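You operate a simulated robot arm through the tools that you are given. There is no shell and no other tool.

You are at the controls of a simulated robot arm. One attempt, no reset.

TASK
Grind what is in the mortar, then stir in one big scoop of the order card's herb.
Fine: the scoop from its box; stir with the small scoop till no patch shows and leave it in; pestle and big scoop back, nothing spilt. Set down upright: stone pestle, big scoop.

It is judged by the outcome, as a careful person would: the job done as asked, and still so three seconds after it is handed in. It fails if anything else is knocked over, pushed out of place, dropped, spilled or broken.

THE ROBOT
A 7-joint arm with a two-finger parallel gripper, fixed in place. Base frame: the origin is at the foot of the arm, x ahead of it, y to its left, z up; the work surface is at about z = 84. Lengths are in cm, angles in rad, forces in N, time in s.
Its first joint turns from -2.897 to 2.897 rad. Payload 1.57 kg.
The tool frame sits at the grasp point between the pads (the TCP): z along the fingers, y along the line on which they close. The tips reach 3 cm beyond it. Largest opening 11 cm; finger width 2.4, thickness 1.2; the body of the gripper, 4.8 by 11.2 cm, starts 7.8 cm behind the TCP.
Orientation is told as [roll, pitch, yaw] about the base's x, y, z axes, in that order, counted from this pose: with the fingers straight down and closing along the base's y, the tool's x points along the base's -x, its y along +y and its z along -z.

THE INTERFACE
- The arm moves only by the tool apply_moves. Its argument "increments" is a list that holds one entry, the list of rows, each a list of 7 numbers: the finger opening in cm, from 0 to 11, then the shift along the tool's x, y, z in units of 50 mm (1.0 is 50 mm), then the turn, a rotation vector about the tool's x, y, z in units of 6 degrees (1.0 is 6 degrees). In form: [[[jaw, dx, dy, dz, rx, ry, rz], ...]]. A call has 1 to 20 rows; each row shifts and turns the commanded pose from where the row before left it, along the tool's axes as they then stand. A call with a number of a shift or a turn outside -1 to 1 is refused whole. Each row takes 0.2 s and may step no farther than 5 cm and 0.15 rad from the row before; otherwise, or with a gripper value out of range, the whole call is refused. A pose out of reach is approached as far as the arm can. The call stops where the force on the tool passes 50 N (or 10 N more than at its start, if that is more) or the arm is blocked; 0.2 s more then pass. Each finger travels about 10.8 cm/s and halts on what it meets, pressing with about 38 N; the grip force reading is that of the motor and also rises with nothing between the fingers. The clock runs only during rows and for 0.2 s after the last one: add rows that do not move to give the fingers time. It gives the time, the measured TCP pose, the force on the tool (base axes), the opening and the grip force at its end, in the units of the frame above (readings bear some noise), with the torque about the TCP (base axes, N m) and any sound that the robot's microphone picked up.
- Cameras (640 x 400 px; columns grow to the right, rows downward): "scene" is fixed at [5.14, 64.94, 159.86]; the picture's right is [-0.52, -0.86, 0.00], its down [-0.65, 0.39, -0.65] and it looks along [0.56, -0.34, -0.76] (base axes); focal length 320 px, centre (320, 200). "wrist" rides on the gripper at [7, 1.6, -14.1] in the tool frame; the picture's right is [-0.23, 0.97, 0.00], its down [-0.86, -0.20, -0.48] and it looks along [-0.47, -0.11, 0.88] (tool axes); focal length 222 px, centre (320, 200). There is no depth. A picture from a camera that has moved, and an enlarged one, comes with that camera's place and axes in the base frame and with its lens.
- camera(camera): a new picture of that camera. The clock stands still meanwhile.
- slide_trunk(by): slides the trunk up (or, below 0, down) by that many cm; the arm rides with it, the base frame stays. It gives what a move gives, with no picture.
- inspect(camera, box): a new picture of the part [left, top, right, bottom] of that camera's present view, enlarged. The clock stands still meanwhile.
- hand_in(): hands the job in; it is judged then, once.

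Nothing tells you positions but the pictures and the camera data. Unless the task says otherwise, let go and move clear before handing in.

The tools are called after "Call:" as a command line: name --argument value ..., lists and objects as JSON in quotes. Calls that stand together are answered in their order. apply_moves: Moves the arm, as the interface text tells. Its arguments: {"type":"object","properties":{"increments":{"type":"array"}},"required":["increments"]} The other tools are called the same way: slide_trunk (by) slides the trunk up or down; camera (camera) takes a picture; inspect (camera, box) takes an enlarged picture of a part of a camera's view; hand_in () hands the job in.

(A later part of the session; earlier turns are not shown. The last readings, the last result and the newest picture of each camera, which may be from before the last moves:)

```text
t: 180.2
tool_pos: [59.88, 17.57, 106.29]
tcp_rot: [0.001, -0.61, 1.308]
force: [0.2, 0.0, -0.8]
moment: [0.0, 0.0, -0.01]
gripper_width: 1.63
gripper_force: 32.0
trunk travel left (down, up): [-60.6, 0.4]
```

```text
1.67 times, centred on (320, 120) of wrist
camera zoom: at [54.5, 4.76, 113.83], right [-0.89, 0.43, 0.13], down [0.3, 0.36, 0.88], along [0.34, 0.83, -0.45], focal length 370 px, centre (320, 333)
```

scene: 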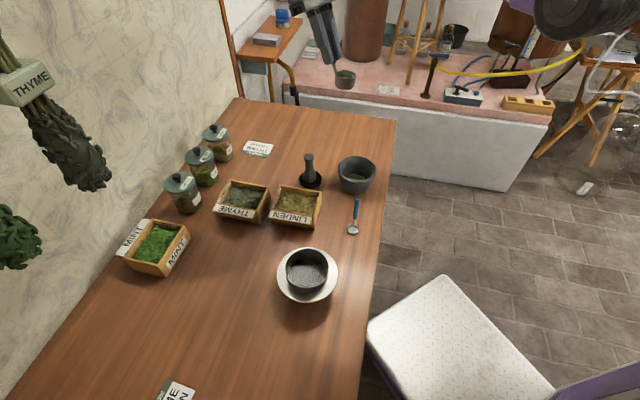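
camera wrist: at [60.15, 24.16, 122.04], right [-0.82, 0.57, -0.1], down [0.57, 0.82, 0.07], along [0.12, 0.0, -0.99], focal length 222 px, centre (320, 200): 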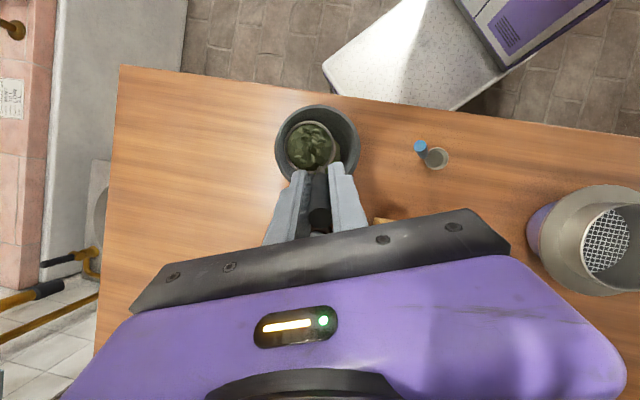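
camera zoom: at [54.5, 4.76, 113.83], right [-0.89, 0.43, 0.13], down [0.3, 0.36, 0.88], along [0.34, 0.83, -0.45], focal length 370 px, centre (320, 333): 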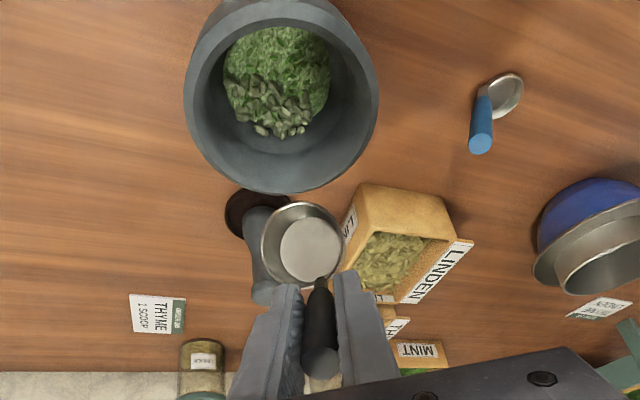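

The whole scoop went into the mortar and the bowl is empty. Checking for spills, then tipping back.

Call:
inspect --camera "scene" --box '[330, 150, 390, 200]'

Call:
inspect --camera "wrist" --box '[260, 0, 400, 120]'

Call:
apply_moves --increments '[[[0.3, -0.101, 0, 0.037, 0.076, 0.833, 0.209], [0.3, -0.101, 0, 0.037, 0.076, 0.833, 0.209], [0.3, -0.101, 0, 0.037, 0.076, 0.833, 0.209], [0.3, -0.101, 0, 0.037, 0.076, 0.833, 0.209], [0.3, -0.101, 0, 0.037, 0.076, 0.833, 0.209], [0.3, -0.101, 0, 0.037, 0.076, 0.833, 0.209], [0.3, -0.121, 0, 0.044, 0, 1, 0], [0.3, -0.121, 0, 0.044, 0, 1, 0], [0.3, -0.121, 0, 0.044, 0, 1, 0], [0.3, -0.121, 0, 0.044, 0, 1, 0], [0.3, -0.121, 0, 0.044, 0, 1, 0], [0.3, 0, 0, 0, 0, 0, 0]]]'

```text
8.00 times, centred on (360, 175) of scene
camera zoom: at [5.14, 64.94, 159.86], right [-0.52, -0.86, 0.0], down [-0.65, 0.39, -0.65], along [0.56, -0.34, -0.76], focal length 2560 px, centre (0, 400)
```

zoom: 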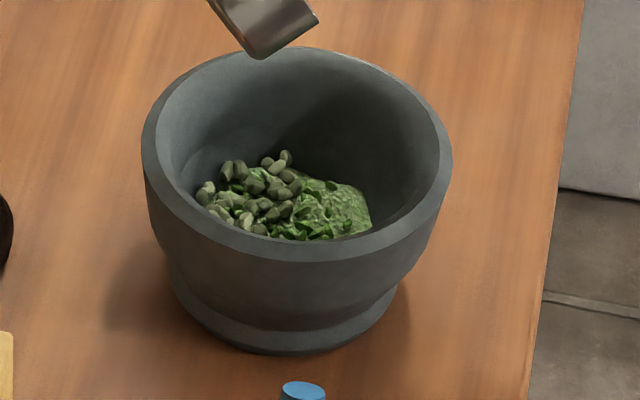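

```text
3.33 times, centred on (330, 60) of wrist
camera zoom: at [54.5, 4.76, 113.83], right [-0.89, 0.43, 0.13], down [0.3, 0.36, 0.88], along [0.34, 0.83, -0.45], focal length 740 px, centre (287, 667)
```

zoom: 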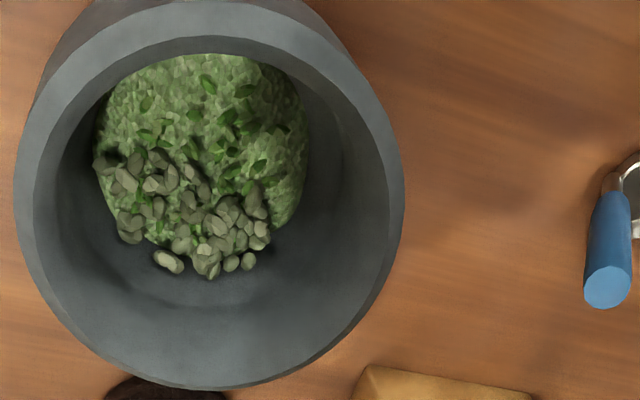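

```text
t: 182.8
tool_pos: [61.88, 23.31, 104.98]
tcp_rot: [-0.001, 0.44, 1.17]
force: [0.4, 0.6, -0.5]
moment: [0.03, -0.01, 0.03]
gripper_width: 1.64
gripper_force: 31.3
trunk travel left (down, up): [-60.6, 0.4]
```

Nothing spilt. Now I'll take the empty scoop back: up first, then the trunk back down.

Call:
apply_moves --increments '[[[0.3, 0.356, 0, -0.76, 0, 0, 0], [0.3, 0.356, 0, -0.76, 0, 0, 0], [0.3, 0.356, 0, -0.76, 0, 0, 0], [0.3, 0.356, 0, -0.76, 0, 0, 0], [0.3, 0.356, 0, -0.76, 0, 0, 0], [0.3, 0.356, 0, -0.76, 0, 0, 0], [0.3, 0, 0, 0, 0, 0, 0]]]'

```text
t: 184.4
tool_pos: [61.77, 23.16, 130.1]
tcp_rot: [-0.003, 0.439, 1.168]
force: [1.0, 0.4, 0.0]
moment: [0.06, -0.01, 0.02]
gripper_width: 1.62
gripper_force: 31.7
trunk travel left (down, up): [-60.6, 0.4]
```

Call:
slide_trunk --by -19.5

Call:
apply_moves --increments '[[[0.3, 0, 0, 0, -0.423, 0, 0.906], [0.3, 0, 0, 0, -0.423, 0, 0.906], [0.3, 0, 0, 0, -0.423, 0, 0.906], [0.3, 0, 0, 0, -0.423, 0, 0.906], [0.3, 0, 0, 0, -0.423, 0, 0.906], [0.3, 0, 0, 0, -0.423, 0, 0.906], [0.3, 0, 0, 0, -0.423, 0, 0.906], [0.3, 0, 0, 0, -0.423, 0, 0.906], [0.3, 0, 0, 0, -0.423, 0, 0.906], [0.3, 0, 0, 0, 0, 0, 0]]]'

```text
t: 186.5
tool_pos: [61.7, 23.29, 110.41]
tcp_rot: [0.0, 0.439, 1.167]
force: [0.7, -0.3, -0.2]
moment: [0.02, 0.02, -0.03]
gripper_width: 1.66
gripper_force: 32.0
trunk travel left (down, up): [-41.1, 19.9]
```

```text
t: 188.7
tool_pos: [61.82, 23.28, 110.63]
tcp_rot: [-0.001, 0.436, 0.224]
force: [0.8, 0.1, -0.8]
moment: [-0.02, -0.05, 0.0]
gripper_width: 1.66
gripper_force: 31.8
trunk travel left (down, up): [-41.1, 19.9]
```

Call:
apply_moves --increments '[[[0.3, 0, 0, 0, -0.414, 0, 0.886], [0.3, 0, 0, 0, -0.414, 0, 0.886], [0.3, 0, 0, 0, -0.414, 0, 0.886], [0.3, 0, 0, 0, -0.414, 0, 0.886], [0.3, 0, 0, 0, -0.414, 0, 0.886], [0.3, 0, 0, 0, -0.414, 0, 0.886], [0.3, 0, 0, 0, -0.414, 0, 0.886], [0.3, 0, 0, 0, -0.414, 0, 0.886], [0.3, 0, 0, 0, -0.414, 0, 0.886], [0.3, 0, 0, 0, 0, 0, 0]]]'

```text
t: 190.9
tool_pos: [61.72, 23.34, 110.52]
tcp_rot: [-0.003, 0.434, -0.697]
force: [0.7, -0.4, -0.7]
moment: [-0.02, -0.03, -0.02]
gripper_width: 1.64
gripper_force: 32.0
trunk travel left (down, up): [-41.1, 19.9]
```

Call:
apply_moves --increments '[[[0.3, -0.264, 0.82, -0.122, 0, 0, 0], [0.3, -0.264, 0.82, -0.122, 0, 0, 0], [0.3, -0.264, 0.82, -0.122, 0, 0, 0], [0.3, -0.264, 0.82, -0.122, 0, 0, 0], [0.3, -0.264, 0.82, -0.122, 0, 0, 0], [0.3, -0.264, 0.82, -0.122, 0, 0, 0], [0.3, 0, 0, 0, 0, 0, 0]]]'

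Call:
camera --camera "wrist"

Call:
inspect --camera "scene" --box '[220, 80, 330, 180]'

```text
t: 192.5
tool_pos: [84.28, 36.65, 110.84]
tcp_rot: [-0.002, 0.434, -0.696]
force: [0.1, 1.1, -0.9]
moment: [-0.01, -0.03, 0.01]
gripper_width: 1.63
gripper_force: 31.9
trunk travel left (down, up): [-41.1, 19.9]
```

```text
taken
camera wrist: at [85.01, 38.14, 126.44], right [0.78, 0.62, -0.1], down [0.62, -0.78, 0.07], along [-0.03, -0.12, -0.99], focal length 222 px, centre (320, 200)
```

wrist: 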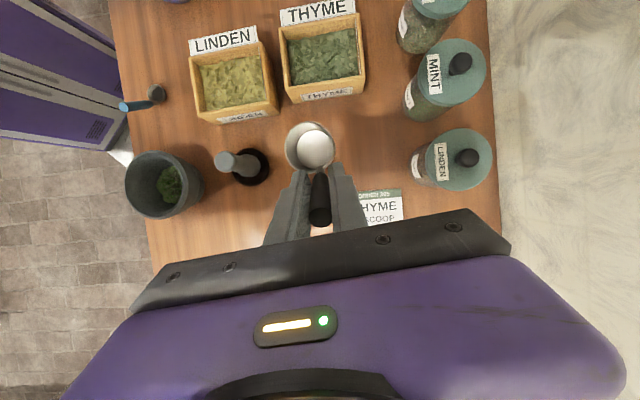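

```text
4.00 times, centred on (275, 130) of scene
camera zoom: at [5.14, 64.94, 159.86], right [-0.52, -0.86, 0.0], down [-0.65, 0.39, -0.65], along [0.56, -0.34, -0.76], focal length 1280 px, centre (500, 480)
```

zoom: 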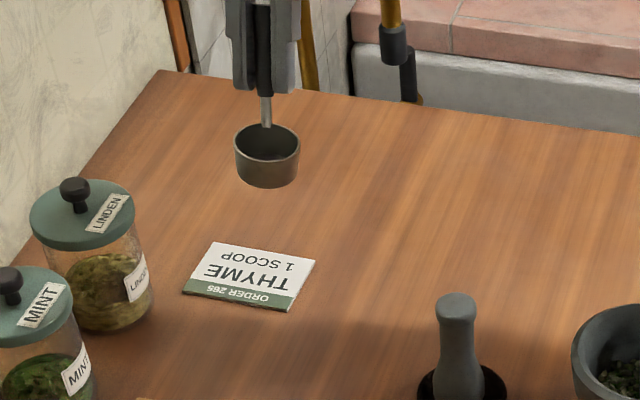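

Over the scoop's original spot, level and empty. Lowering.

Call:
apply_moves --increments '[[[0.3, -0.312, 0, 0.675, 0, 0, 0], [0.3, -0.312, 0, 0.675, 0, 0, 0], [0.3, -0.312, 0, 0.675, 0, 0, 0], [0.3, -0.312, 0, 0.675, 0, 0, 0], [0.3, -0.29, 0, 0.63, 0, 0, 0], [0.3, 0, 0, 0, 0, 0, 0]]]'

Call:
inspect --camera "scene" --box '[230, 120, 310, 180]'

Call:
inspect --camera "wrist" --box '[240, 80, 420, 240]'

```text
t: 193.9
tool_pos: [84.17, 36.47, 92.11]
tcp_rot: [-0.002, 0.435, -0.698]
force: [0.5, 0.0, -0.8]
moment: [0.0, -0.02, 0.03]
gripper_width: 1.62
gripper_force: 31.6
trunk travel left (down, up): [-41.1, 19.9]
```

```text
6.67 times, centred on (270, 150) of scene
camera zoom: at [5.14, 64.94, 159.86], right [-0.52, -0.86, 0.0], down [-0.65, 0.39, -0.65], along [0.56, -0.34, -0.76], focal length 2133 px, centre (653, 533)
```

zoom: 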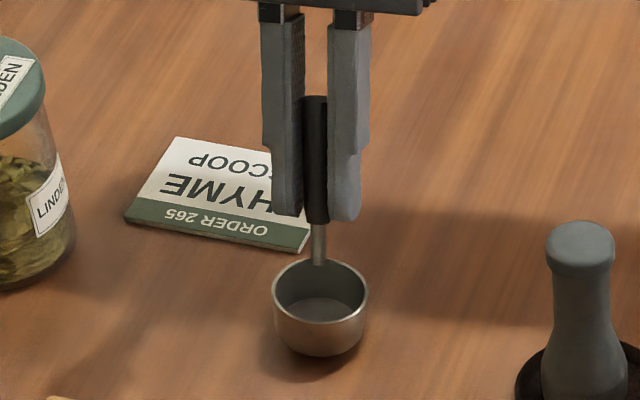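

```text
2.50 times, centred on (330, 160) of wrist
camera zoom: at [84.88, 37.99, 107.78], right [0.78, 0.61, -0.1], down [0.62, -0.78, 0.07], along [-0.03, -0.12, -0.99], focal length 555 px, centre (295, 300)
```

zoom: 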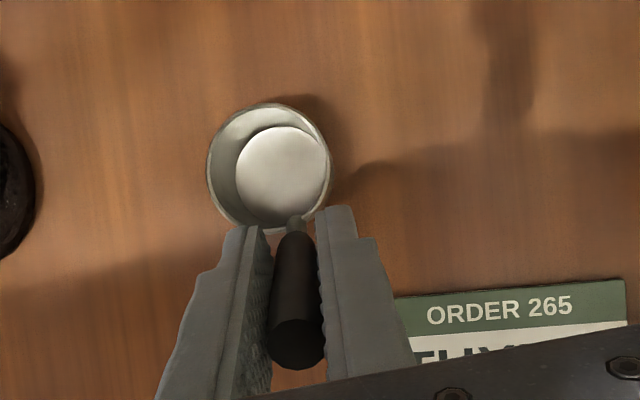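

Slightly right of the original spot; nudging 0.7 cm left and lowering to contact.

Call:
apply_moves --increments '[[[0.3, 0.02, 0.137, 0.01, 0, 0, 0], [0.3, -0.05, 0, 0.11, 0, 0, 0], [0.3, -0.015, 0, 0.032, 0, 0, 0], [0.3, 0, 0, 0, 0, 0, 0]]]'

```text
t: 194.9
tool_pos: [84.7, 36.96, 91.48]
tcp_rot: [0.002, 0.436, -0.7]
force: [6.2, -3.3, 20.8]
moment: [-0.11, 0.45, 0.11]
gripper_width: 1.67
gripper_force: 32.1
trunk travel left (down, up): [-41.1, 19.9]
```

Contact. Easing the pressure, then releasing.

Call:
apply_moves --increments '[[[0.3, 0.004, 0, -0.01, 0, 0, 0], [0.3, 0, 0, 0, 0, 0, 0], [1.9, 0, 0, 0, 0, 0, 0], [2.4, 0, 0, 0, 0, 0, 0], [3.5, 0, 0, 0, 0, 0, 0], [5, 0, 0, 0, 0, 0, 0], [5, 0, 0, 0, 0, 0, 0]]]'

Call:
inspect --camera "scene" --box '[230, 120, 310, 180]'

Call:
inspect --camera "wrist" --box '[240, 80, 420, 240]'

```text
t: 196.5
tool_pos: [84.46, 37.02, 91.37]
tcp_rot: [-0.002, 0.435, -0.698]
force: [-0.1, 0.2, 0.0]
moment: [0.0, 0.02, 0.02]
gripper_width: 4.98
gripper_force: 0.0
trunk travel left (down, up): [-41.1, 19.9]
```

```text
6.67 times, centred on (270, 150) of scene
camera zoom: at [5.14, 64.94, 159.86], right [-0.52, -0.86, 0.0], down [-0.65, 0.39, -0.65], along [0.56, -0.34, -0.76], focal length 2133 px, centre (653, 533)
```

zoom: 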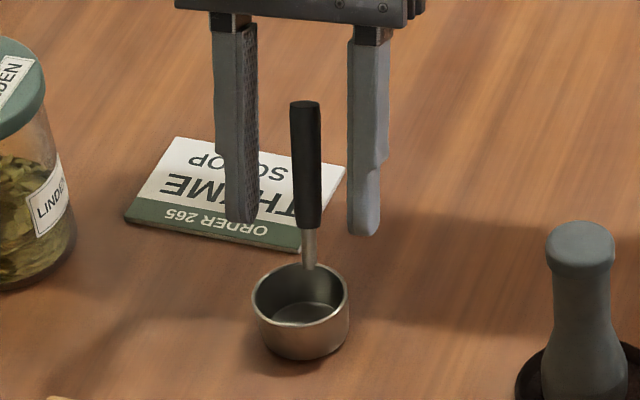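

```text
2.50 times, centred on (330, 160) of wrist
camera zoom: at [85.28, 38.66, 107.08], right [0.78, 0.61, -0.1], down [0.62, -0.78, 0.07], along [-0.03, -0.12, -0.99], focal length 555 px, centre (295, 300)
```

zoom: 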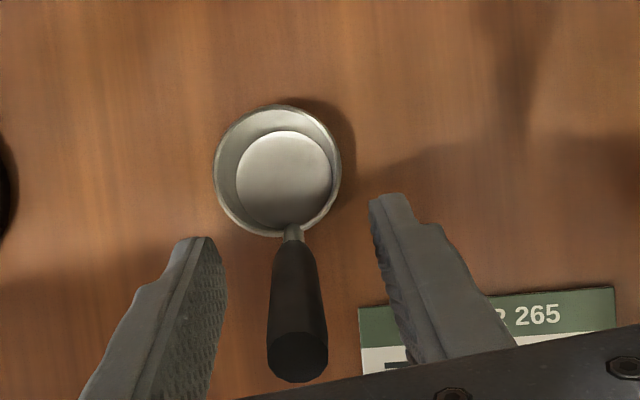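

The big scoop stands upright at its original spot. Withdrawing along the handle axis and up.

Call:
apply_moves --increments '[[[5, 0, 0, -0.4, 0, 0, 0], [5, 0, 0, -0.7, 0, 0, 0], [5, 0, 0, -0.7, 0, 0, 0], [5, 0.3, 0, -0.7, 0, 0, 0], [5, 0.3, 0, -0.7, 0, 0, 0], [5, 0, 0, 0, 0, 0, 0]]]'

Call:
camera --camera "scene"

Call:
inspect --camera "scene" --box '[230, 120, 310, 180]'

Call:
inspect --camera "scene" --box '[330, 180, 380, 245]'

```text
t: 197.9
tool_pos: [87.75, 34.5, 107.34]
tcp_rot: [-0.003, 0.438, -0.698]
force: [0.0, -0.8, -0.6]
moment: [0.04, -0.01, -0.01]
gripper_width: 4.99
gripper_force: 0.1
trunk travel left (down, up): [-41.1, 19.9]
```

```text
taken
```

scene: 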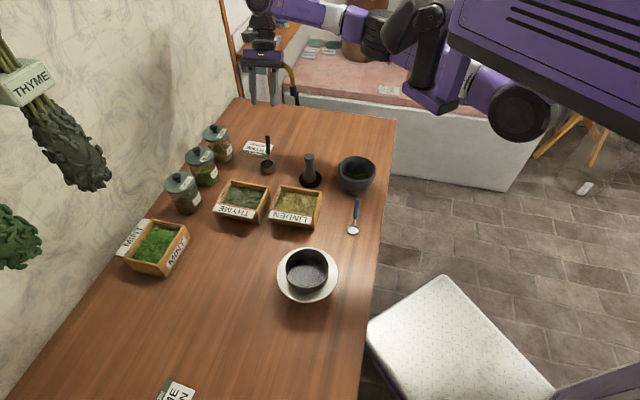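

```text
6.67 times, centred on (270, 150) of scene
camera zoom: at [5.14, 64.94, 159.86], right [-0.52, -0.86, 0.0], down [-0.65, 0.39, -0.65], along [0.56, -0.34, -0.76], focal length 2133 px, centre (653, 533)
```

zoom: 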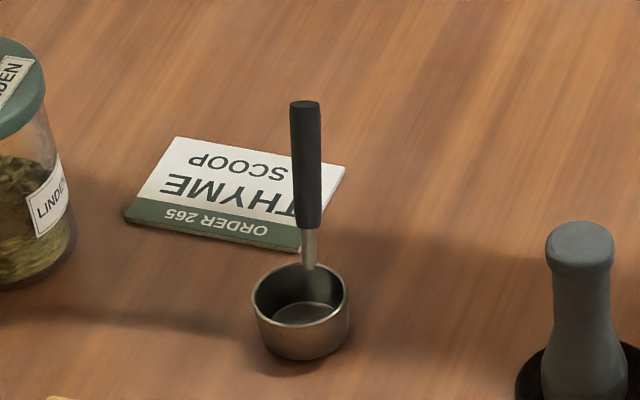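

```text
6.15 times, centred on (355, 212) of scene
camera zoom: at [5.14, 64.94, 159.86], right [-0.52, -0.86, 0.0], down [-0.65, 0.39, -0.65], along [0.56, -0.34, -0.76], focal length 1969 px, centre (105, 123)
```

zoom: 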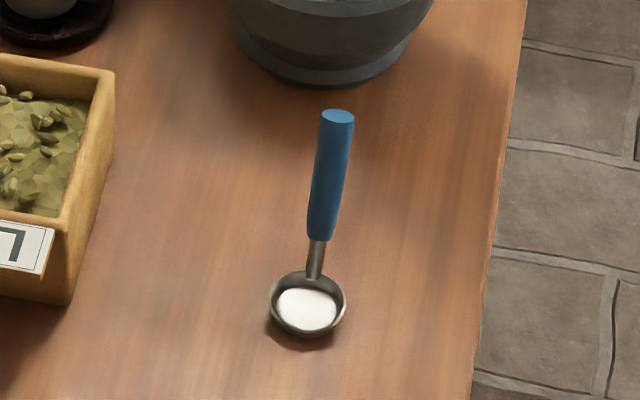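

The big scoop and pestle are both upright in their places. Next is the small scoop: bowl near (45.6, 29.1), handle tip near (49.7, 25.6, 93). I'll travel at height and raise the trunk to reach in close.

Call:
apply_moves --increments '[[[5, 0.1, 0, -0.2, 0, 0, 0], [5, 0.484, -0.82, 0.05, 0, 0, 0], [5, 0.484, -0.82, 0.05, 0, 0, 0], [5, 0.484, -0.82, 0.05, 0, 0, 0], [5, 0.484, -0.82, 0.05, 0, 0, 0], [5, 0, 0, 0, 0, 0, 0]]]'

Call:
slide_trunk --by 19.5

```text
t: 199.3
tool_pos: [70.27, 27.83, 111.38]
tcp_rot: [-0.002, 0.438, -0.698]
force: [-0.5, 0.0, -0.6]
moment: [-0.01, 0.01, -0.01]
gripper_width: 5.04
gripper_force: 0.1
trunk travel left (down, up): [-41.1, 19.9]
```

```text
t: 201.4
tool_pos: [70.06, 27.87, 130.82]
tcp_rot: [-0.002, 0.435, -0.699]
force: [0.2, 1.3, -0.1]
moment: [-0.01, -0.02, -0.06]
gripper_width: 5.06
gripper_force: 0.0
trunk travel left (down, up): [-60.6, 0.4]
```

Call:
apply_moves --increments '[[[5, -0.01, -0.493, 0.687, 0, 0, 0], [5, -0.01, -0.493, 0.687, 0, 0, 0], [5, -0.01, -0.493, 0.687, 0, 0, 0], [5, -0.01, -0.493, 0.687, 0, 0, 0], [5, -0.01, -0.493, 0.687, 0, 0, 0], [5, -0.01, -0.493, 0.687, 0, 0, 0], [5, 0, 0, 0, 0, 0, 0]]]'

Call:
camera --camera "wrist"

Call:
camera --camera "scene"

```text
t: 203.1
tool_pos: [54.29, 21.97, 111.81]
tcp_rot: [-0.002, 0.438, -0.698]
force: [0.2, 0.9, 0.0]
moment: [0.01, 0.01, 0.0]
gripper_width: 5.01
gripper_force: 0.2
trunk travel left (down, up): [-60.6, 0.4]
```

```text
taken
camera wrist: at [55.01, 23.49, 127.53], right [0.78, 0.61, -0.1], down [0.62, -0.78, 0.07], along [-0.03, -0.12, -0.99], focal length 222 px, centre (320, 200)
```

wrist: 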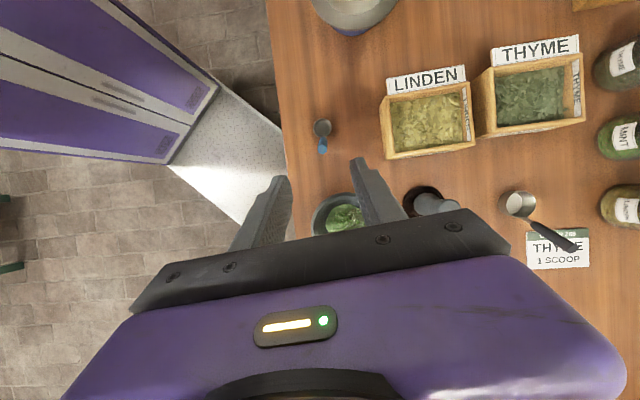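

```text
taken
```

scene: 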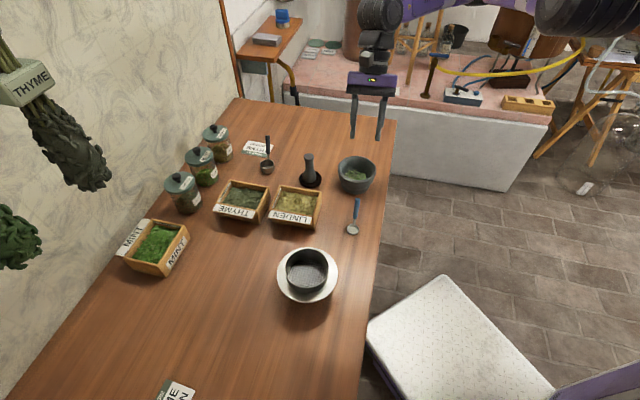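

Call:
inspect --camera "wrist" --box '[290, 100, 370, 170]'

Call:
inspect --camera "scene" --box '[330, 180, 380, 245]'

```text
5.71 times, centred on (330, 135) of wrist
camera zoom: at [55.01, 23.49, 127.53], right [0.78, 0.61, -0.1], down [0.62, -0.78, 0.07], along [-0.03, -0.12, -0.99], focal length 1269 px, centre (263, 571)
```

zoom: 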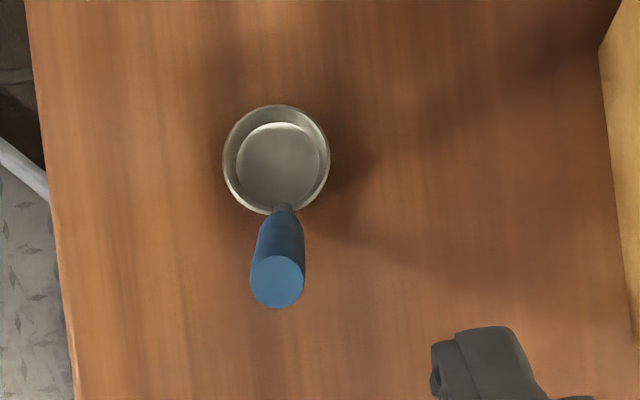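

```text
6.15 times, centred on (355, 212) of scene
camera zoom: at [5.14, 64.94, 159.86], right [-0.52, -0.86, 0.0], down [-0.65, 0.39, -0.65], along [0.56, -0.34, -0.76], focal length 1969 px, centre (105, 123)
```

zoom: 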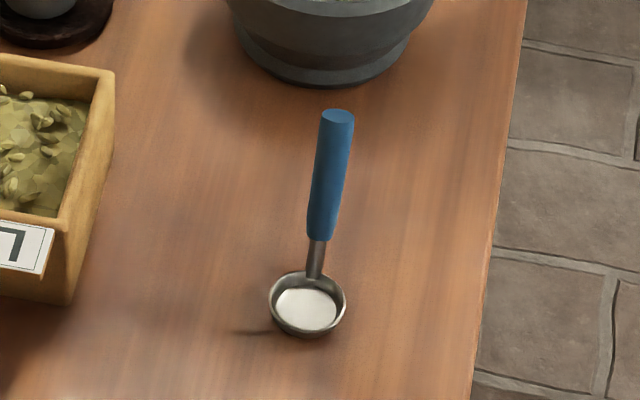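

The small scoop: bowl centre (45.9, 29.3), handle leaning to azimuth ≈ −44°, tip near (49.4, 25.8, 93.2). Aligning and moving to a pre-grasp point along its handle axis.

Call:
apply_moves --increments '[[[5, 0, 0, 0, -0.317, 0, 0.68], [5, -0.153, -0.047, 0.819, 0, 0, 0], [5, -0.153, -0.047, 0.819, 0, 0, 0], [5, -0.153, -0.047, 0.819, 0, 0, 0], [5, 0, 0, 0, 0, 0, 0]]]'

Call:
camera --camera "wrist"

Call:
inspect --camera "wrist" --box '[240, 80, 400, 240]'

Call:
inspect --camera "scene" --box '[310, 130, 420, 240]'

```text
t: 204.2
tool_pos: [51.7, 23.61, 99.75]
tcp_rot: [-0.001, 0.436, -0.777]
force: [0.1, -0.1, -0.9]
moment: [0.05, -0.01, 0.05]
gripper_width: 5.0
gripper_force: 0.0
trunk travel left (down, up): [-60.6, 0.4]
```

```text
taken
camera wrist: at [52.52, 25.15, 115.5], right [0.83, 0.55, -0.1], down [0.56, -0.83, 0.07], along [-0.04, -0.12, -0.99], focal length 222 px, centre (320, 200)
```

wrist: 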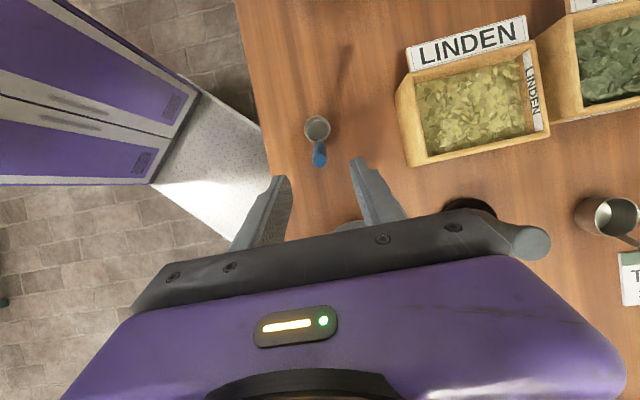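

```text
2.50 times, centred on (320, 160) of wrist
camera zoom: at [52.52, 25.15, 115.5], right [0.83, 0.55, -0.1], down [0.56, -0.83, 0.07], along [-0.04, -0.12, -0.99], focal length 555 px, centre (320, 300)
```

zoom: 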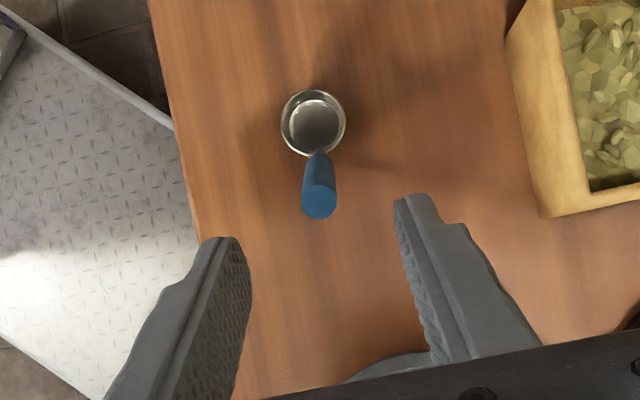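

```text
3.64 times, centred on (365, 185) of scene
camera zoom: at [5.14, 64.94, 159.86], right [-0.52, -0.86, 0.0], down [-0.65, 0.39, -0.65], along [0.56, -0.34, -0.76], focal length 1164 px, centre (156, 254)
```

zoom: 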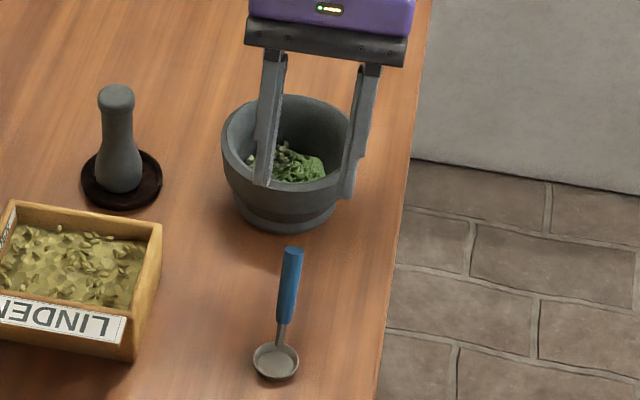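

Call:
apply_moves --increments '[[[5, 0.011, -0.005, 0.607, 0, 0, 0], [5, 0.011, -0.005, 0.607, 0, 0, 0], [5, 0.011, -0.005, 0.607, 0, 0, 0], [5, 0, 0, 0, 0, 0, 0]]]'

Call:
inspect --camera "wrist" --box '[240, 80, 400, 240]'

Call:
inspect --camera "scene" --box '[310, 150, 410, 240]'

```text
t: 205.2
tool_pos: [48.79, 26.21, 91.59]
tcp_rot: [-0.001, 0.435, -0.777]
force: [-0.3, -0.4, -0.2]
moment: [-0.02, 0.03, 0.0]
gripper_width: 4.98
gripper_force: 0.2
trunk travel left (down, up): [-60.6, 0.4]
```

```text
2.50 times, centred on (320, 160) of wrist
camera zoom: at [49.67, 27.63, 107.38], right [0.83, 0.55, -0.1], down [0.56, -0.83, 0.07], along [-0.04, -0.12, -0.99], focal length 555 px, centre (320, 300)
```

zoom: 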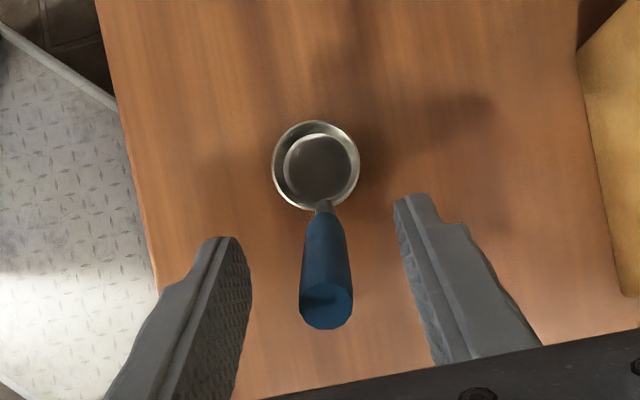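

```text
4.44 times, centred on (360, 195) of scene
camera zoom: at [5.14, 64.94, 159.86], right [-0.52, -0.86, 0.0], down [-0.65, 0.39, -0.65], along [0.56, -0.34, -0.76], focal length 1422 px, centre (142, 222)
```

zoom: 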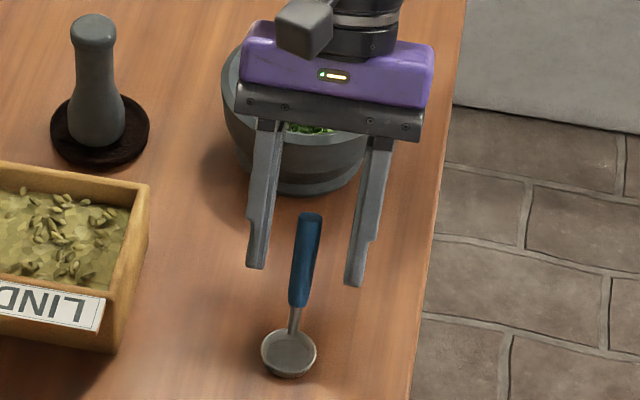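

Call:
apply_moves --increments '[[[3, 0, 0, 0, 0, 0, 0], [2, 0, 0, 0, 0, 0, 0], [0.3, 0, 0, 0, 0, 0, 0], [0.3, 0, 0, 0, 0, 0, 0], [0.3, 0, 0, 0, 0, 0, 0]]]'

Call:
inspect --camera "wrist" --box '[240, 80, 400, 240]'

Call:
inspect --camera "scene" --box '[310, 150, 410, 240]'

```text
t: 206.4
tool_pos: [48.78, 25.97, 91.67]
tcp_rot: [-0.002, 0.435, -0.777]
force: [-0.1, -0.4, -0.1]
moment: [0.0, -0.02, 0.03]
gripper_width: 1.63
gripper_force: 31.5
trunk travel left (down, up): [-60.6, 0.4]
```

```text
2.50 times, centred on (320, 160) of wrist
camera zoom: at [49.67, 27.62, 107.41], right [0.83, 0.55, -0.1], down [0.56, -0.83, 0.07], along [-0.04, -0.12, -0.99], focal length 555 px, centre (320, 300)
```

zoom: 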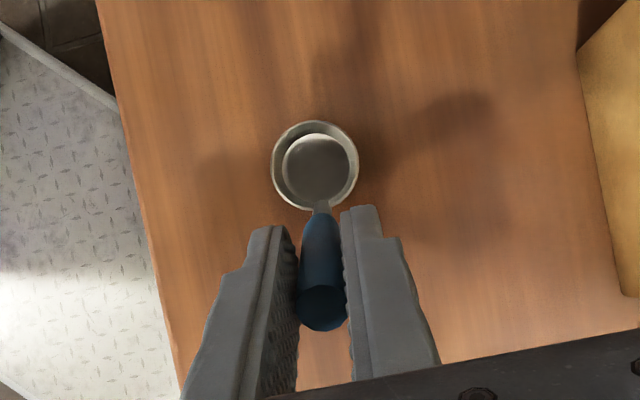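

```text
4.44 times, centred on (360, 195) of scene
camera zoom: at [5.14, 64.94, 159.86], right [-0.52, -0.86, 0.0], down [-0.65, 0.39, -0.65], along [0.56, -0.34, -0.76], focal length 1422 px, centre (142, 222)
```

zoom: 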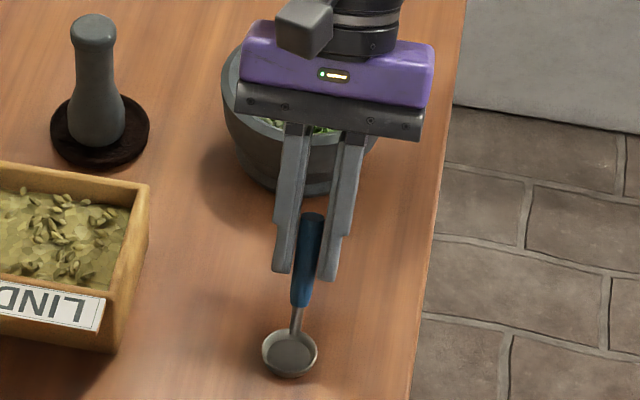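

Small scoop gripped along its handle. Lifting clear of the mortar rim height.

Call:
apply_moves --increments '[[[0.3, 0.05, 0, -0.1, 0, 0, 0], [0.3, 0.28, 0, -0.6, 0, 0, 0], [0.3, 0.296, 0, -0.634, 0, 0, 0], [0.3, 0.296, 0, -0.634, 0, 0, 0], [0.3, 0.296, 0, -0.634, 0, 0, 0], [0.3, 0, 0, 0, 0, 0, 0]]]'

Call:
inspect --camera "scene" --box '[310, 130, 410, 220]'

```text
t: 207.8
tool_pos: [48.58, 26.31, 106.56]
tcp_rot: [-0.002, 0.435, -0.777]
force: [1.7, 0.8, -0.1]
moment: [0.01, -0.03, -0.02]
gripper_width: 1.65
gripper_force: 32.0
trunk travel left (down, up): [-60.6, 0.4]
```

```text
4.44 times, centred on (360, 175) of scene
camera zoom: at [5.14, 64.94, 159.86], right [-0.52, -0.86, 0.0], down [-0.65, 0.39, -0.65], along [0.56, -0.34, -0.76], focal length 1422 px, centre (142, 311)
```

zoom: 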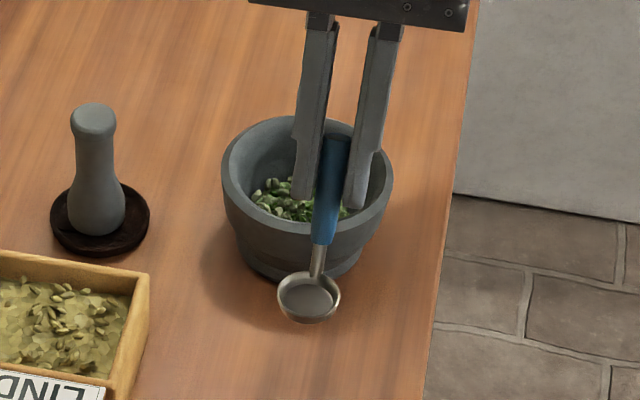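

Call:
apply_moves --increments '[[[0.3, 0, 0, 0, 0, -1, 0], [0.3, 0, 0, 0, 0, -1, 0], [0.3, 0, 0, 0, 0, -1, 0], [0.3, 0, 0, 0, 0, -1, 0], [0.3, 0, 0, 0, 0, -0.15, 0], [0.3, -0.74, 0.108, 0, 0, 0, 0], [0.3, -0.74, 0.108, 0, 0, 0, 0], [0.3, -0.74, 0.108, 0, 0, 0, 0], [0.3, -0.74, 0.108, 0, 0, 0, 0], [0.3, 0, 0, 0, 0, 0, 0]]]'

Call:
inspect --camera "scene" --box '[310, 110, 410, 200]'

Call:
camera --camera "wrist"

Call:
inspect --camera "wrist" --box '[240, 60, 400, 240]'

```text
t: 210.1
tool_pos: [60.77, 17.33, 106.49]
tcp_rot: [-0.003, 0.001, -0.776]
force: [-0.3, -0.3, -0.8]
moment: [0.0, 0.02, -0.01]
gripper_width: 1.6
gripper_force: 31.7
trunk travel left (down, up): [-60.6, 0.4]
```

```text
4.44 times, centred on (360, 155) of scene
camera zoom: at [5.14, 64.94, 159.86], right [-0.52, -0.86, 0.0], down [-0.65, 0.39, -0.65], along [0.56, -0.34, -0.76], focal length 1422 px, centre (142, 400)
```

zoom: 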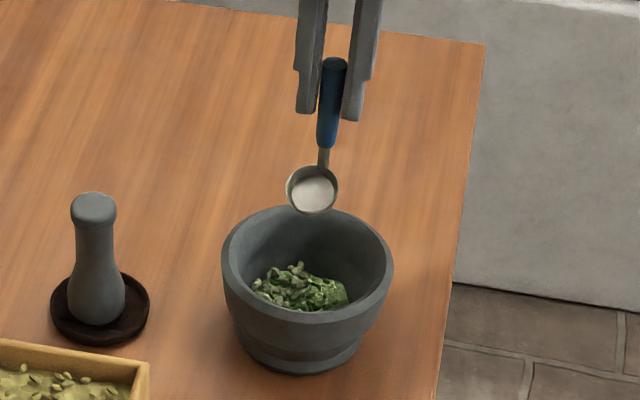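

```text
taken
camera wrist: at [56.9, 23.55, 120.5], right [0.84, 0.54, 0.0], down [0.47, -0.74, 0.48], along [0.26, -0.4, -0.88], focal length 222 px, centre (320, 200)
```

wrist: 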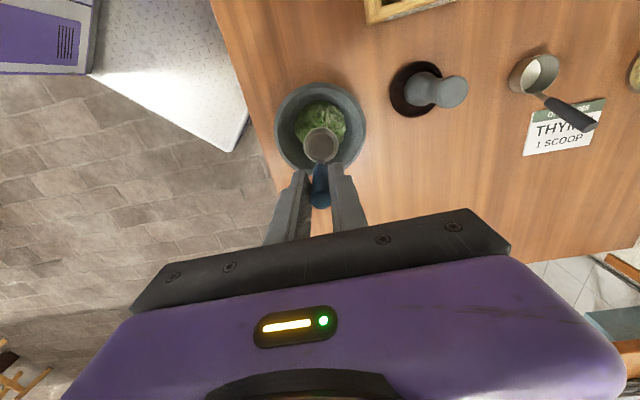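

```text
2.22 times, centred on (320, 150) of wrist
camera zoom: at [56.9, 23.55, 120.5], right [0.84, 0.54, 0.0], down [0.47, -0.74, 0.48], along [0.26, -0.4, -0.88], focal length 494 px, centre (320, 311)
```

zoom: 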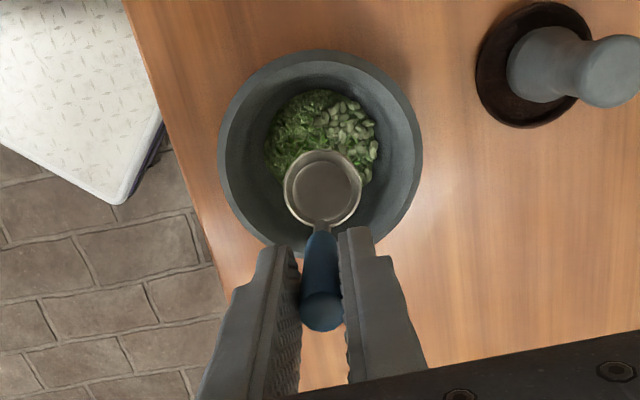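

The small scoop hangs over the mortar's centre. Lowering it into the mixture until it nearly touches the floor.

Call:
apply_moves --increments '[[[0.3, 0, 0, 0.6, 0, 0, 0], [0.3, 0, 0, 0.6, 0, 0, 0], [0.3, 0, 0, 0.5, 0, 0, 0], [0.3, 0, 0, 0.2, 0, 0, 0], [0.3, 0, 0, 0, 0, 0, 0]]]'

Call:
apply_moves --increments '[[[0.3, 0, 0, 0.06, 0, 0, 0], [0.3, 0, 0, 0.06, 0, 0, 0], [0.3, 0, 0, 0, 0, 0, 0]]]'

Call:
inspect --camera "scene" --box '[310, 110, 410, 200]'

Call:
inspect --camera "wrist" --box '[240, 60, 400, 240]'

```text
t: 211.2
tool_pos: [60.53, 17.47, 96.58]
tcp_rot: [-0.001, 0.003, -0.777]
force: [1.0, -0.4, 0.4]
moment: [0.0, 0.0, 0.0]
gripper_width: 1.64
gripper_force: 32.0
trunk travel left (down, up): [-60.6, 0.4]
```

```text
t: 212.1
tool_pos: [60.69, 17.41, 95.97]
tcp_rot: [0.0, -0.001, -0.775]
force: [0.9, 0.4, 0.0]
moment: [0.01, 0.0, 0.03]
gripper_width: 1.64
gripper_force: 31.4
trunk travel left (down, up): [-60.6, 0.4]
```

```text
4.44 times, centred on (360, 155) of scene
camera zoom: at [5.14, 64.94, 159.86], right [-0.52, -0.86, 0.0], down [-0.65, 0.39, -0.65], along [0.56, -0.34, -0.76], focal length 1422 px, centre (142, 400)
```

zoom: 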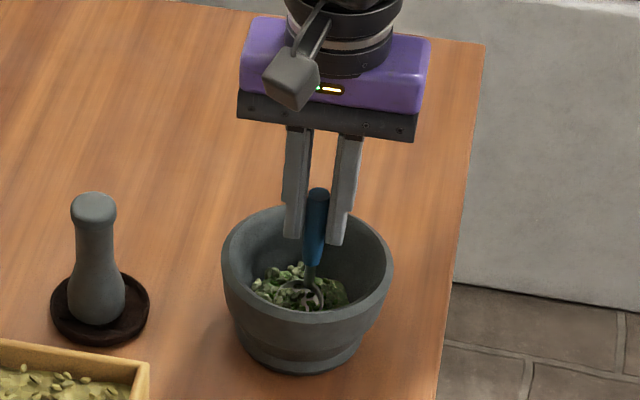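

```text
2.22 times, centred on (320, 150) of wrist
camera zoom: at [56.78, 23.61, 110.05], right [0.84, 0.54, 0.0], down [0.47, -0.74, 0.48], along [0.26, -0.4, -0.88], focal length 494 px, centre (320, 311)
```

zoom: 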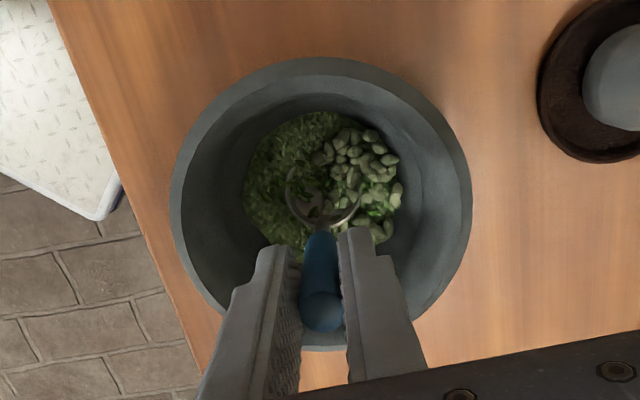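

The scoop is in the mixture, with finger tips just at rim height. Starting gentle stirring circles.

Call:
apply_moves --increments '[[[0.3, 0.14, 0, 0, 0, 0, 0], [0.3, 0.14, 0, 0, 0, 0, 0], [0.3, -0.032, 0.12, 0, 0, 0, 0], [0.3, -0.088, 0.088, 0, 0, 0, 0], [0.3, -0.12, 0.032, 0, 0, 0, 0], [0.3, -0.12, -0.032, 0, 0, 0, 0], [0.3, -0.088, -0.088, 0, 0, 0, 0], [0.3, -0.032, -0.12, 0, 0, 0, 0], [0.3, 0.032, -0.12, 0, 0, 0, 0], [0.3, 0.088, -0.088, 0, 0, 0, 0], [0.3, 0.12, -0.032, 0, 0, 0, 0], [0.3, 0.12, 0.032, 0, 0, 0, 0], [0.3, 0.088, 0.088, 0, 0, 0, 0], [0.3, 0.032, 0.12, 0, 0, 0, 0]]]'

Call:
inspect --camera "wrist" --box '[240, 60, 400, 240]'

Call:
inspect --camera "scene" --box '[330, 145, 390, 195]'

```text
t: 215.1
tool_pos: [59.52, 18.39, 95.96]
tcp_rot: [-0.003, -0.002, -0.775]
force: [0.2, 0.3, 0.1]
moment: [0.03, -0.04, 0.05]
gripper_width: 1.62
gripper_force: 31.6
trunk travel left (down, up): [-60.6, 0.4]
```

```text
2.22 times, centred on (320, 150) of wrist
camera zoom: at [55.75, 24.57, 110.06], right [0.84, 0.54, 0.0], down [0.47, -0.74, 0.48], along [0.26, -0.4, -0.88], focal length 494 px, centre (320, 311)
```

zoom: 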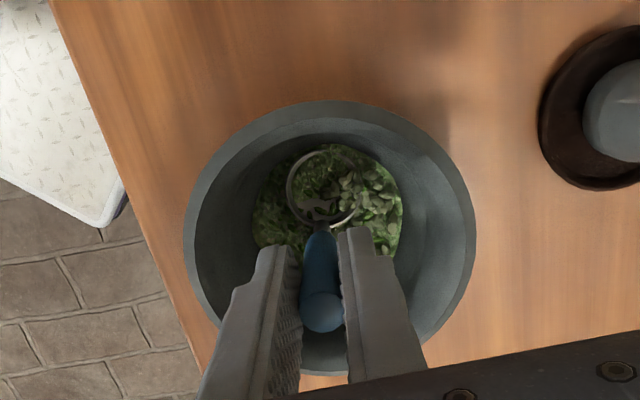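

```text
8.00 times, centred on (360, 170) of scene
camera zoom: at [5.14, 64.94, 159.86], right [-0.52, -0.86, 0.0], down [-0.65, 0.39, -0.65], along [0.56, -0.34, -0.76], focal length 2560 px, centre (0, 440)
```

zoom: 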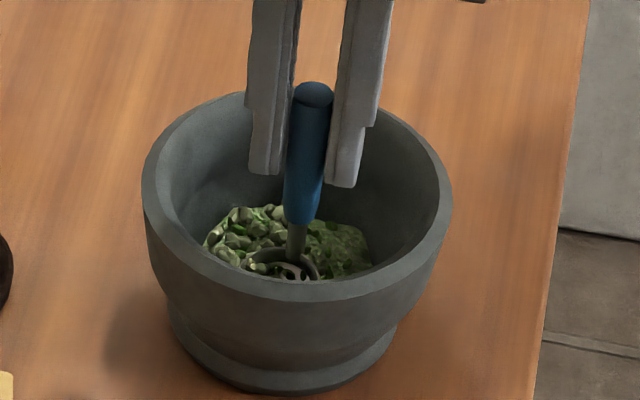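

Mixing is progressing with no side contact. More circles, then smaller ones through the middle.

Call:
apply_moves --increments '[[[0.3, -0.032, 0.12, 0, 0, 0, 0], [0.3, -0.088, 0.088, 0, 0, 0, 0], [0.3, -0.12, 0.032, 0, 0, 0, 0], [0.3, -0.12, -0.032, 0, 0, 0, 0], [0.3, -0.088, -0.088, 0, 0, 0, 0], [0.3, -0.032, -0.12, 0, 0, 0, 0], [0.3, 0.032, -0.12, 0, 0, 0, 0], [0.3, 0.088, -0.088, 0, 0, 0, 0], [0.3, 0.12, -0.032, 0, 0, 0, 0], [0.3, 0.12, 0.032, 0, 0, 0, 0], [0.3, 0.088, 0.088, 0, 0, 0, 0], [0.3, 0.032, 0.12, 0, 0, 0, 0], [0.3, -0.12, 0, 0, 0, 0, 0], [0.3, -0.035, 0.085, 0, 0, 0, 0], [0.3, -0.085, 0.035, 0, 0, 0, 0], [0.3, -0.085, -0.035, 0, 0, 0, 0], [0.3, -0.035, -0.085, 0, 0, 0, 0], [0.3, 0.035, -0.085, 0, 0, 0, 0], [0.3, 0.085, -0.035, 0, 0, 0, 0], [0.3, 0.085, 0.035, 0, 0, 0, 0]]]'

Call:
apply_moves --increments '[[[0.3, 0.035, 0.085, 0, 0, 0, 0], [0.3, 0.12, 0, 0, 0, 0, 0], [0.3, -0.032, 0.12, 0, 0, 0, 0], [0.3, -0.088, 0.088, 0, 0, 0, 0], [0.3, -0.12, 0.032, 0, 0, 0, 0], [0.3, -0.12, -0.032, 0, 0, 0, 0], [0.3, -0.088, -0.088, 0, 0, 0, 0], [0.3, -0.032, -0.12, 0, 0, 0, 0], [0.3, 0.032, -0.12, 0, 0, 0, 0], [0.3, 0.088, -0.088, 0, 0, 0, 0], [0.3, 0.12, -0.032, 0, 0, 0, 0], [0.3, 0.12, 0.032, 0, 0, 0, 0], [0.3, 0.088, 0.088, 0, 0, 0, 0], [0.3, 0.032, 0.12, 0, 0, 0, 0]]]'

Call:
inspect --camera "wrist" --box '[260, 90, 380, 200]'

Call:
inspect --camera "scene" --box '[330, 145, 390, 195]'

```text
t: 219.2
tool_pos: [59.91, 17.69, 95.89]
tcp_rot: [-0.003, -0.002, -0.774]
force: [-0.5, -0.3, -0.1]
moment: [0.05, 0.02, 0.0]
gripper_width: 1.65
gripper_force: 31.3
trunk travel left (down, up): [-60.6, 0.4]
```

```text
t: 222.2
tool_pos: [59.68, 18.39, 96.02]
tcp_rot: [-0.002, -0.001, -0.775]
force: [0.4, 0.1, -0.5]
moment: [-0.01, -0.03, -0.02]
gripper_width: 1.63
gripper_force: 31.3
trunk travel left (down, up): [-60.6, 0.4]
```

```text
3.64 times, centred on (320, 145) of wrist
camera zoom: at [55.8, 24.57, 110.19], right [0.84, 0.54, 0.0], down [0.47, -0.74, 0.48], along [0.26, -0.4, -0.88], focal length 808 px, centre (320, 400)
```

zoom: 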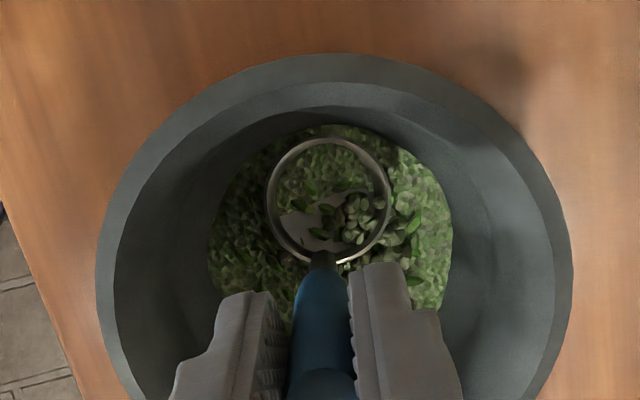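

```text
8.00 times, centred on (360, 170) of scene
camera zoom: at [5.14, 64.94, 159.86], right [-0.52, -0.86, 0.0], down [-0.65, 0.39, -0.65], along [0.56, -0.34, -0.76], focal length 2560 px, centre (0, 440)
```

zoom: 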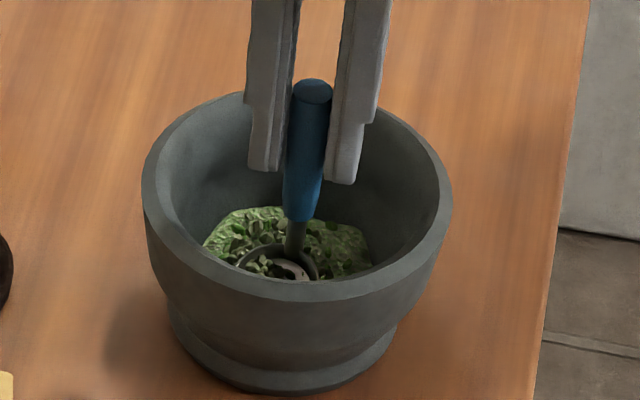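

Nearly uniform; some leaves remain near the middle. Stirring the centre with tight circles and cross strokes.

Call:
apply_moves --increments '[[[0.3, -0.16, 0, 0, 0, 0, 0], [0.3, -0.024, 0.056, 0, 0, 0, 0], [0.3, -0.056, 0.024, 0, 0, 0, 0], [0.3, -0.056, -0.024, 0, 0, 0, 0], [0.3, -0.024, -0.056, 0, 0, 0, 0], [0.3, 0.024, -0.056, 0, 0, 0, 0], [0.3, 0.056, -0.024, 0, 0, 0, 0], [0.3, 0.056, 0.024, 0, 0, 0, 0], [0.3, 0.024, 0.056, 0, 0, 0, 0], [0.3, 0.08, 0, 0, 0, 0, 0], [0.3, -0.047, 0.113, 0, 0, 0, 0], [0.3, -0.113, 0.047, 0, 0, 0, 0], [0.3, -0.113, -0.047, 0, 0, 0, 0], [0.3, -0.047, -0.113, 0, 0, 0, 0], [0.3, 0.047, -0.113, 0, 0, 0, 0], [0.3, 0.113, -0.047, 0, 0, 0, 0], [0.3, 0.113, 0.047, 0, 0, 0, 0], [0.3, 0.047, 0.113, 0, 0, 0, 0]]]'

Call:
apply_moves --increments '[[[0.3, -0.1, 0, 0, 0, 0, 0], [0.3, -0.1, 0, 0, 0, 0, 0], [0.3, -0.1, 0, 0, 0, 0, 0], [0.3, -0.1, 0, 0, 0, 0, 0], [0.3, 0.1, 0.1, 0, 0, 0, 0], [0.3, 0.1, 0.1, 0, 0, 0, 0], [0.3, 0, -0.1, 0, 0, 0, 0], [0.3, 0, -0.1, 0, 0, 0, 0], [0.3, 0, -0.1, 0, 0, 0, 0], [0.3, 0, -0.1, 0, 0, 0, 0], [0.3, 0.1, 0.1, 0, 0, 0, 0], [0.3, 0.1, 0.1, 0, 0, 0, 0]]]'

Call:
inspect --camera "wrist" --box '[260, 90, 380, 200]'

Call:
inspect --camera "scene" --box '[330, 145, 390, 195]'

```text
t: 226.1
tool_pos: [59.98, 18.12, 95.81]
tcp_rot: [-0.002, -0.002, -0.776]
force: [0.1, 0.0, -0.2]
moment: [-0.01, -0.01, 0.0]
gripper_width: 1.61
gripper_force: 31.9
trunk travel left (down, up): [-60.6, 0.4]
```

```text
t: 228.7
tool_pos: [59.88, 18.09, 96.0]
tcp_rot: [-0.002, 0.002, -0.777]
force: [-0.9, -0.3, -0.6]
moment: [-0.01, 0.01, -0.01]
gripper_width: 1.61
gripper_force: 31.7
trunk travel left (down, up): [-60.6, 0.4]
```

```text
3.64 times, centred on (320, 145) of wrist
camera zoom: at [56.03, 24.26, 110.12], right [0.84, 0.54, 0.0], down [0.47, -0.74, 0.48], along [0.26, -0.4, -0.88], focal length 808 px, centre (320, 400)
```

zoom: 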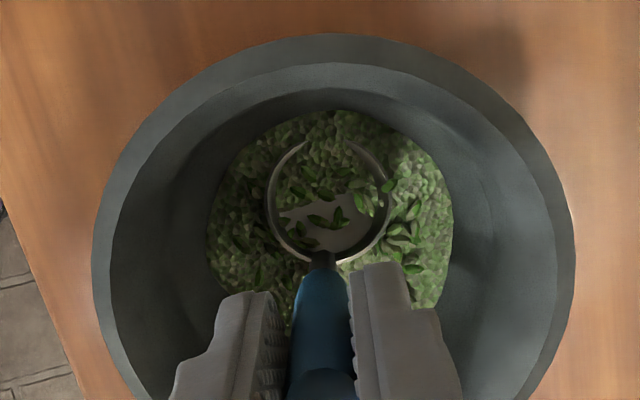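

```text
8.00 times, centred on (360, 170) of scene
camera zoom: at [5.14, 64.94, 159.86], right [-0.52, -0.86, 0.0], down [-0.65, 0.39, -0.65], along [0.56, -0.34, -0.76], focal length 2560 px, centre (0, 440)
```

zoom: 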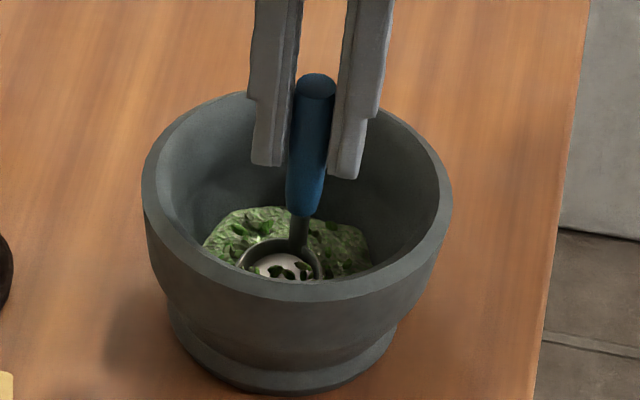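

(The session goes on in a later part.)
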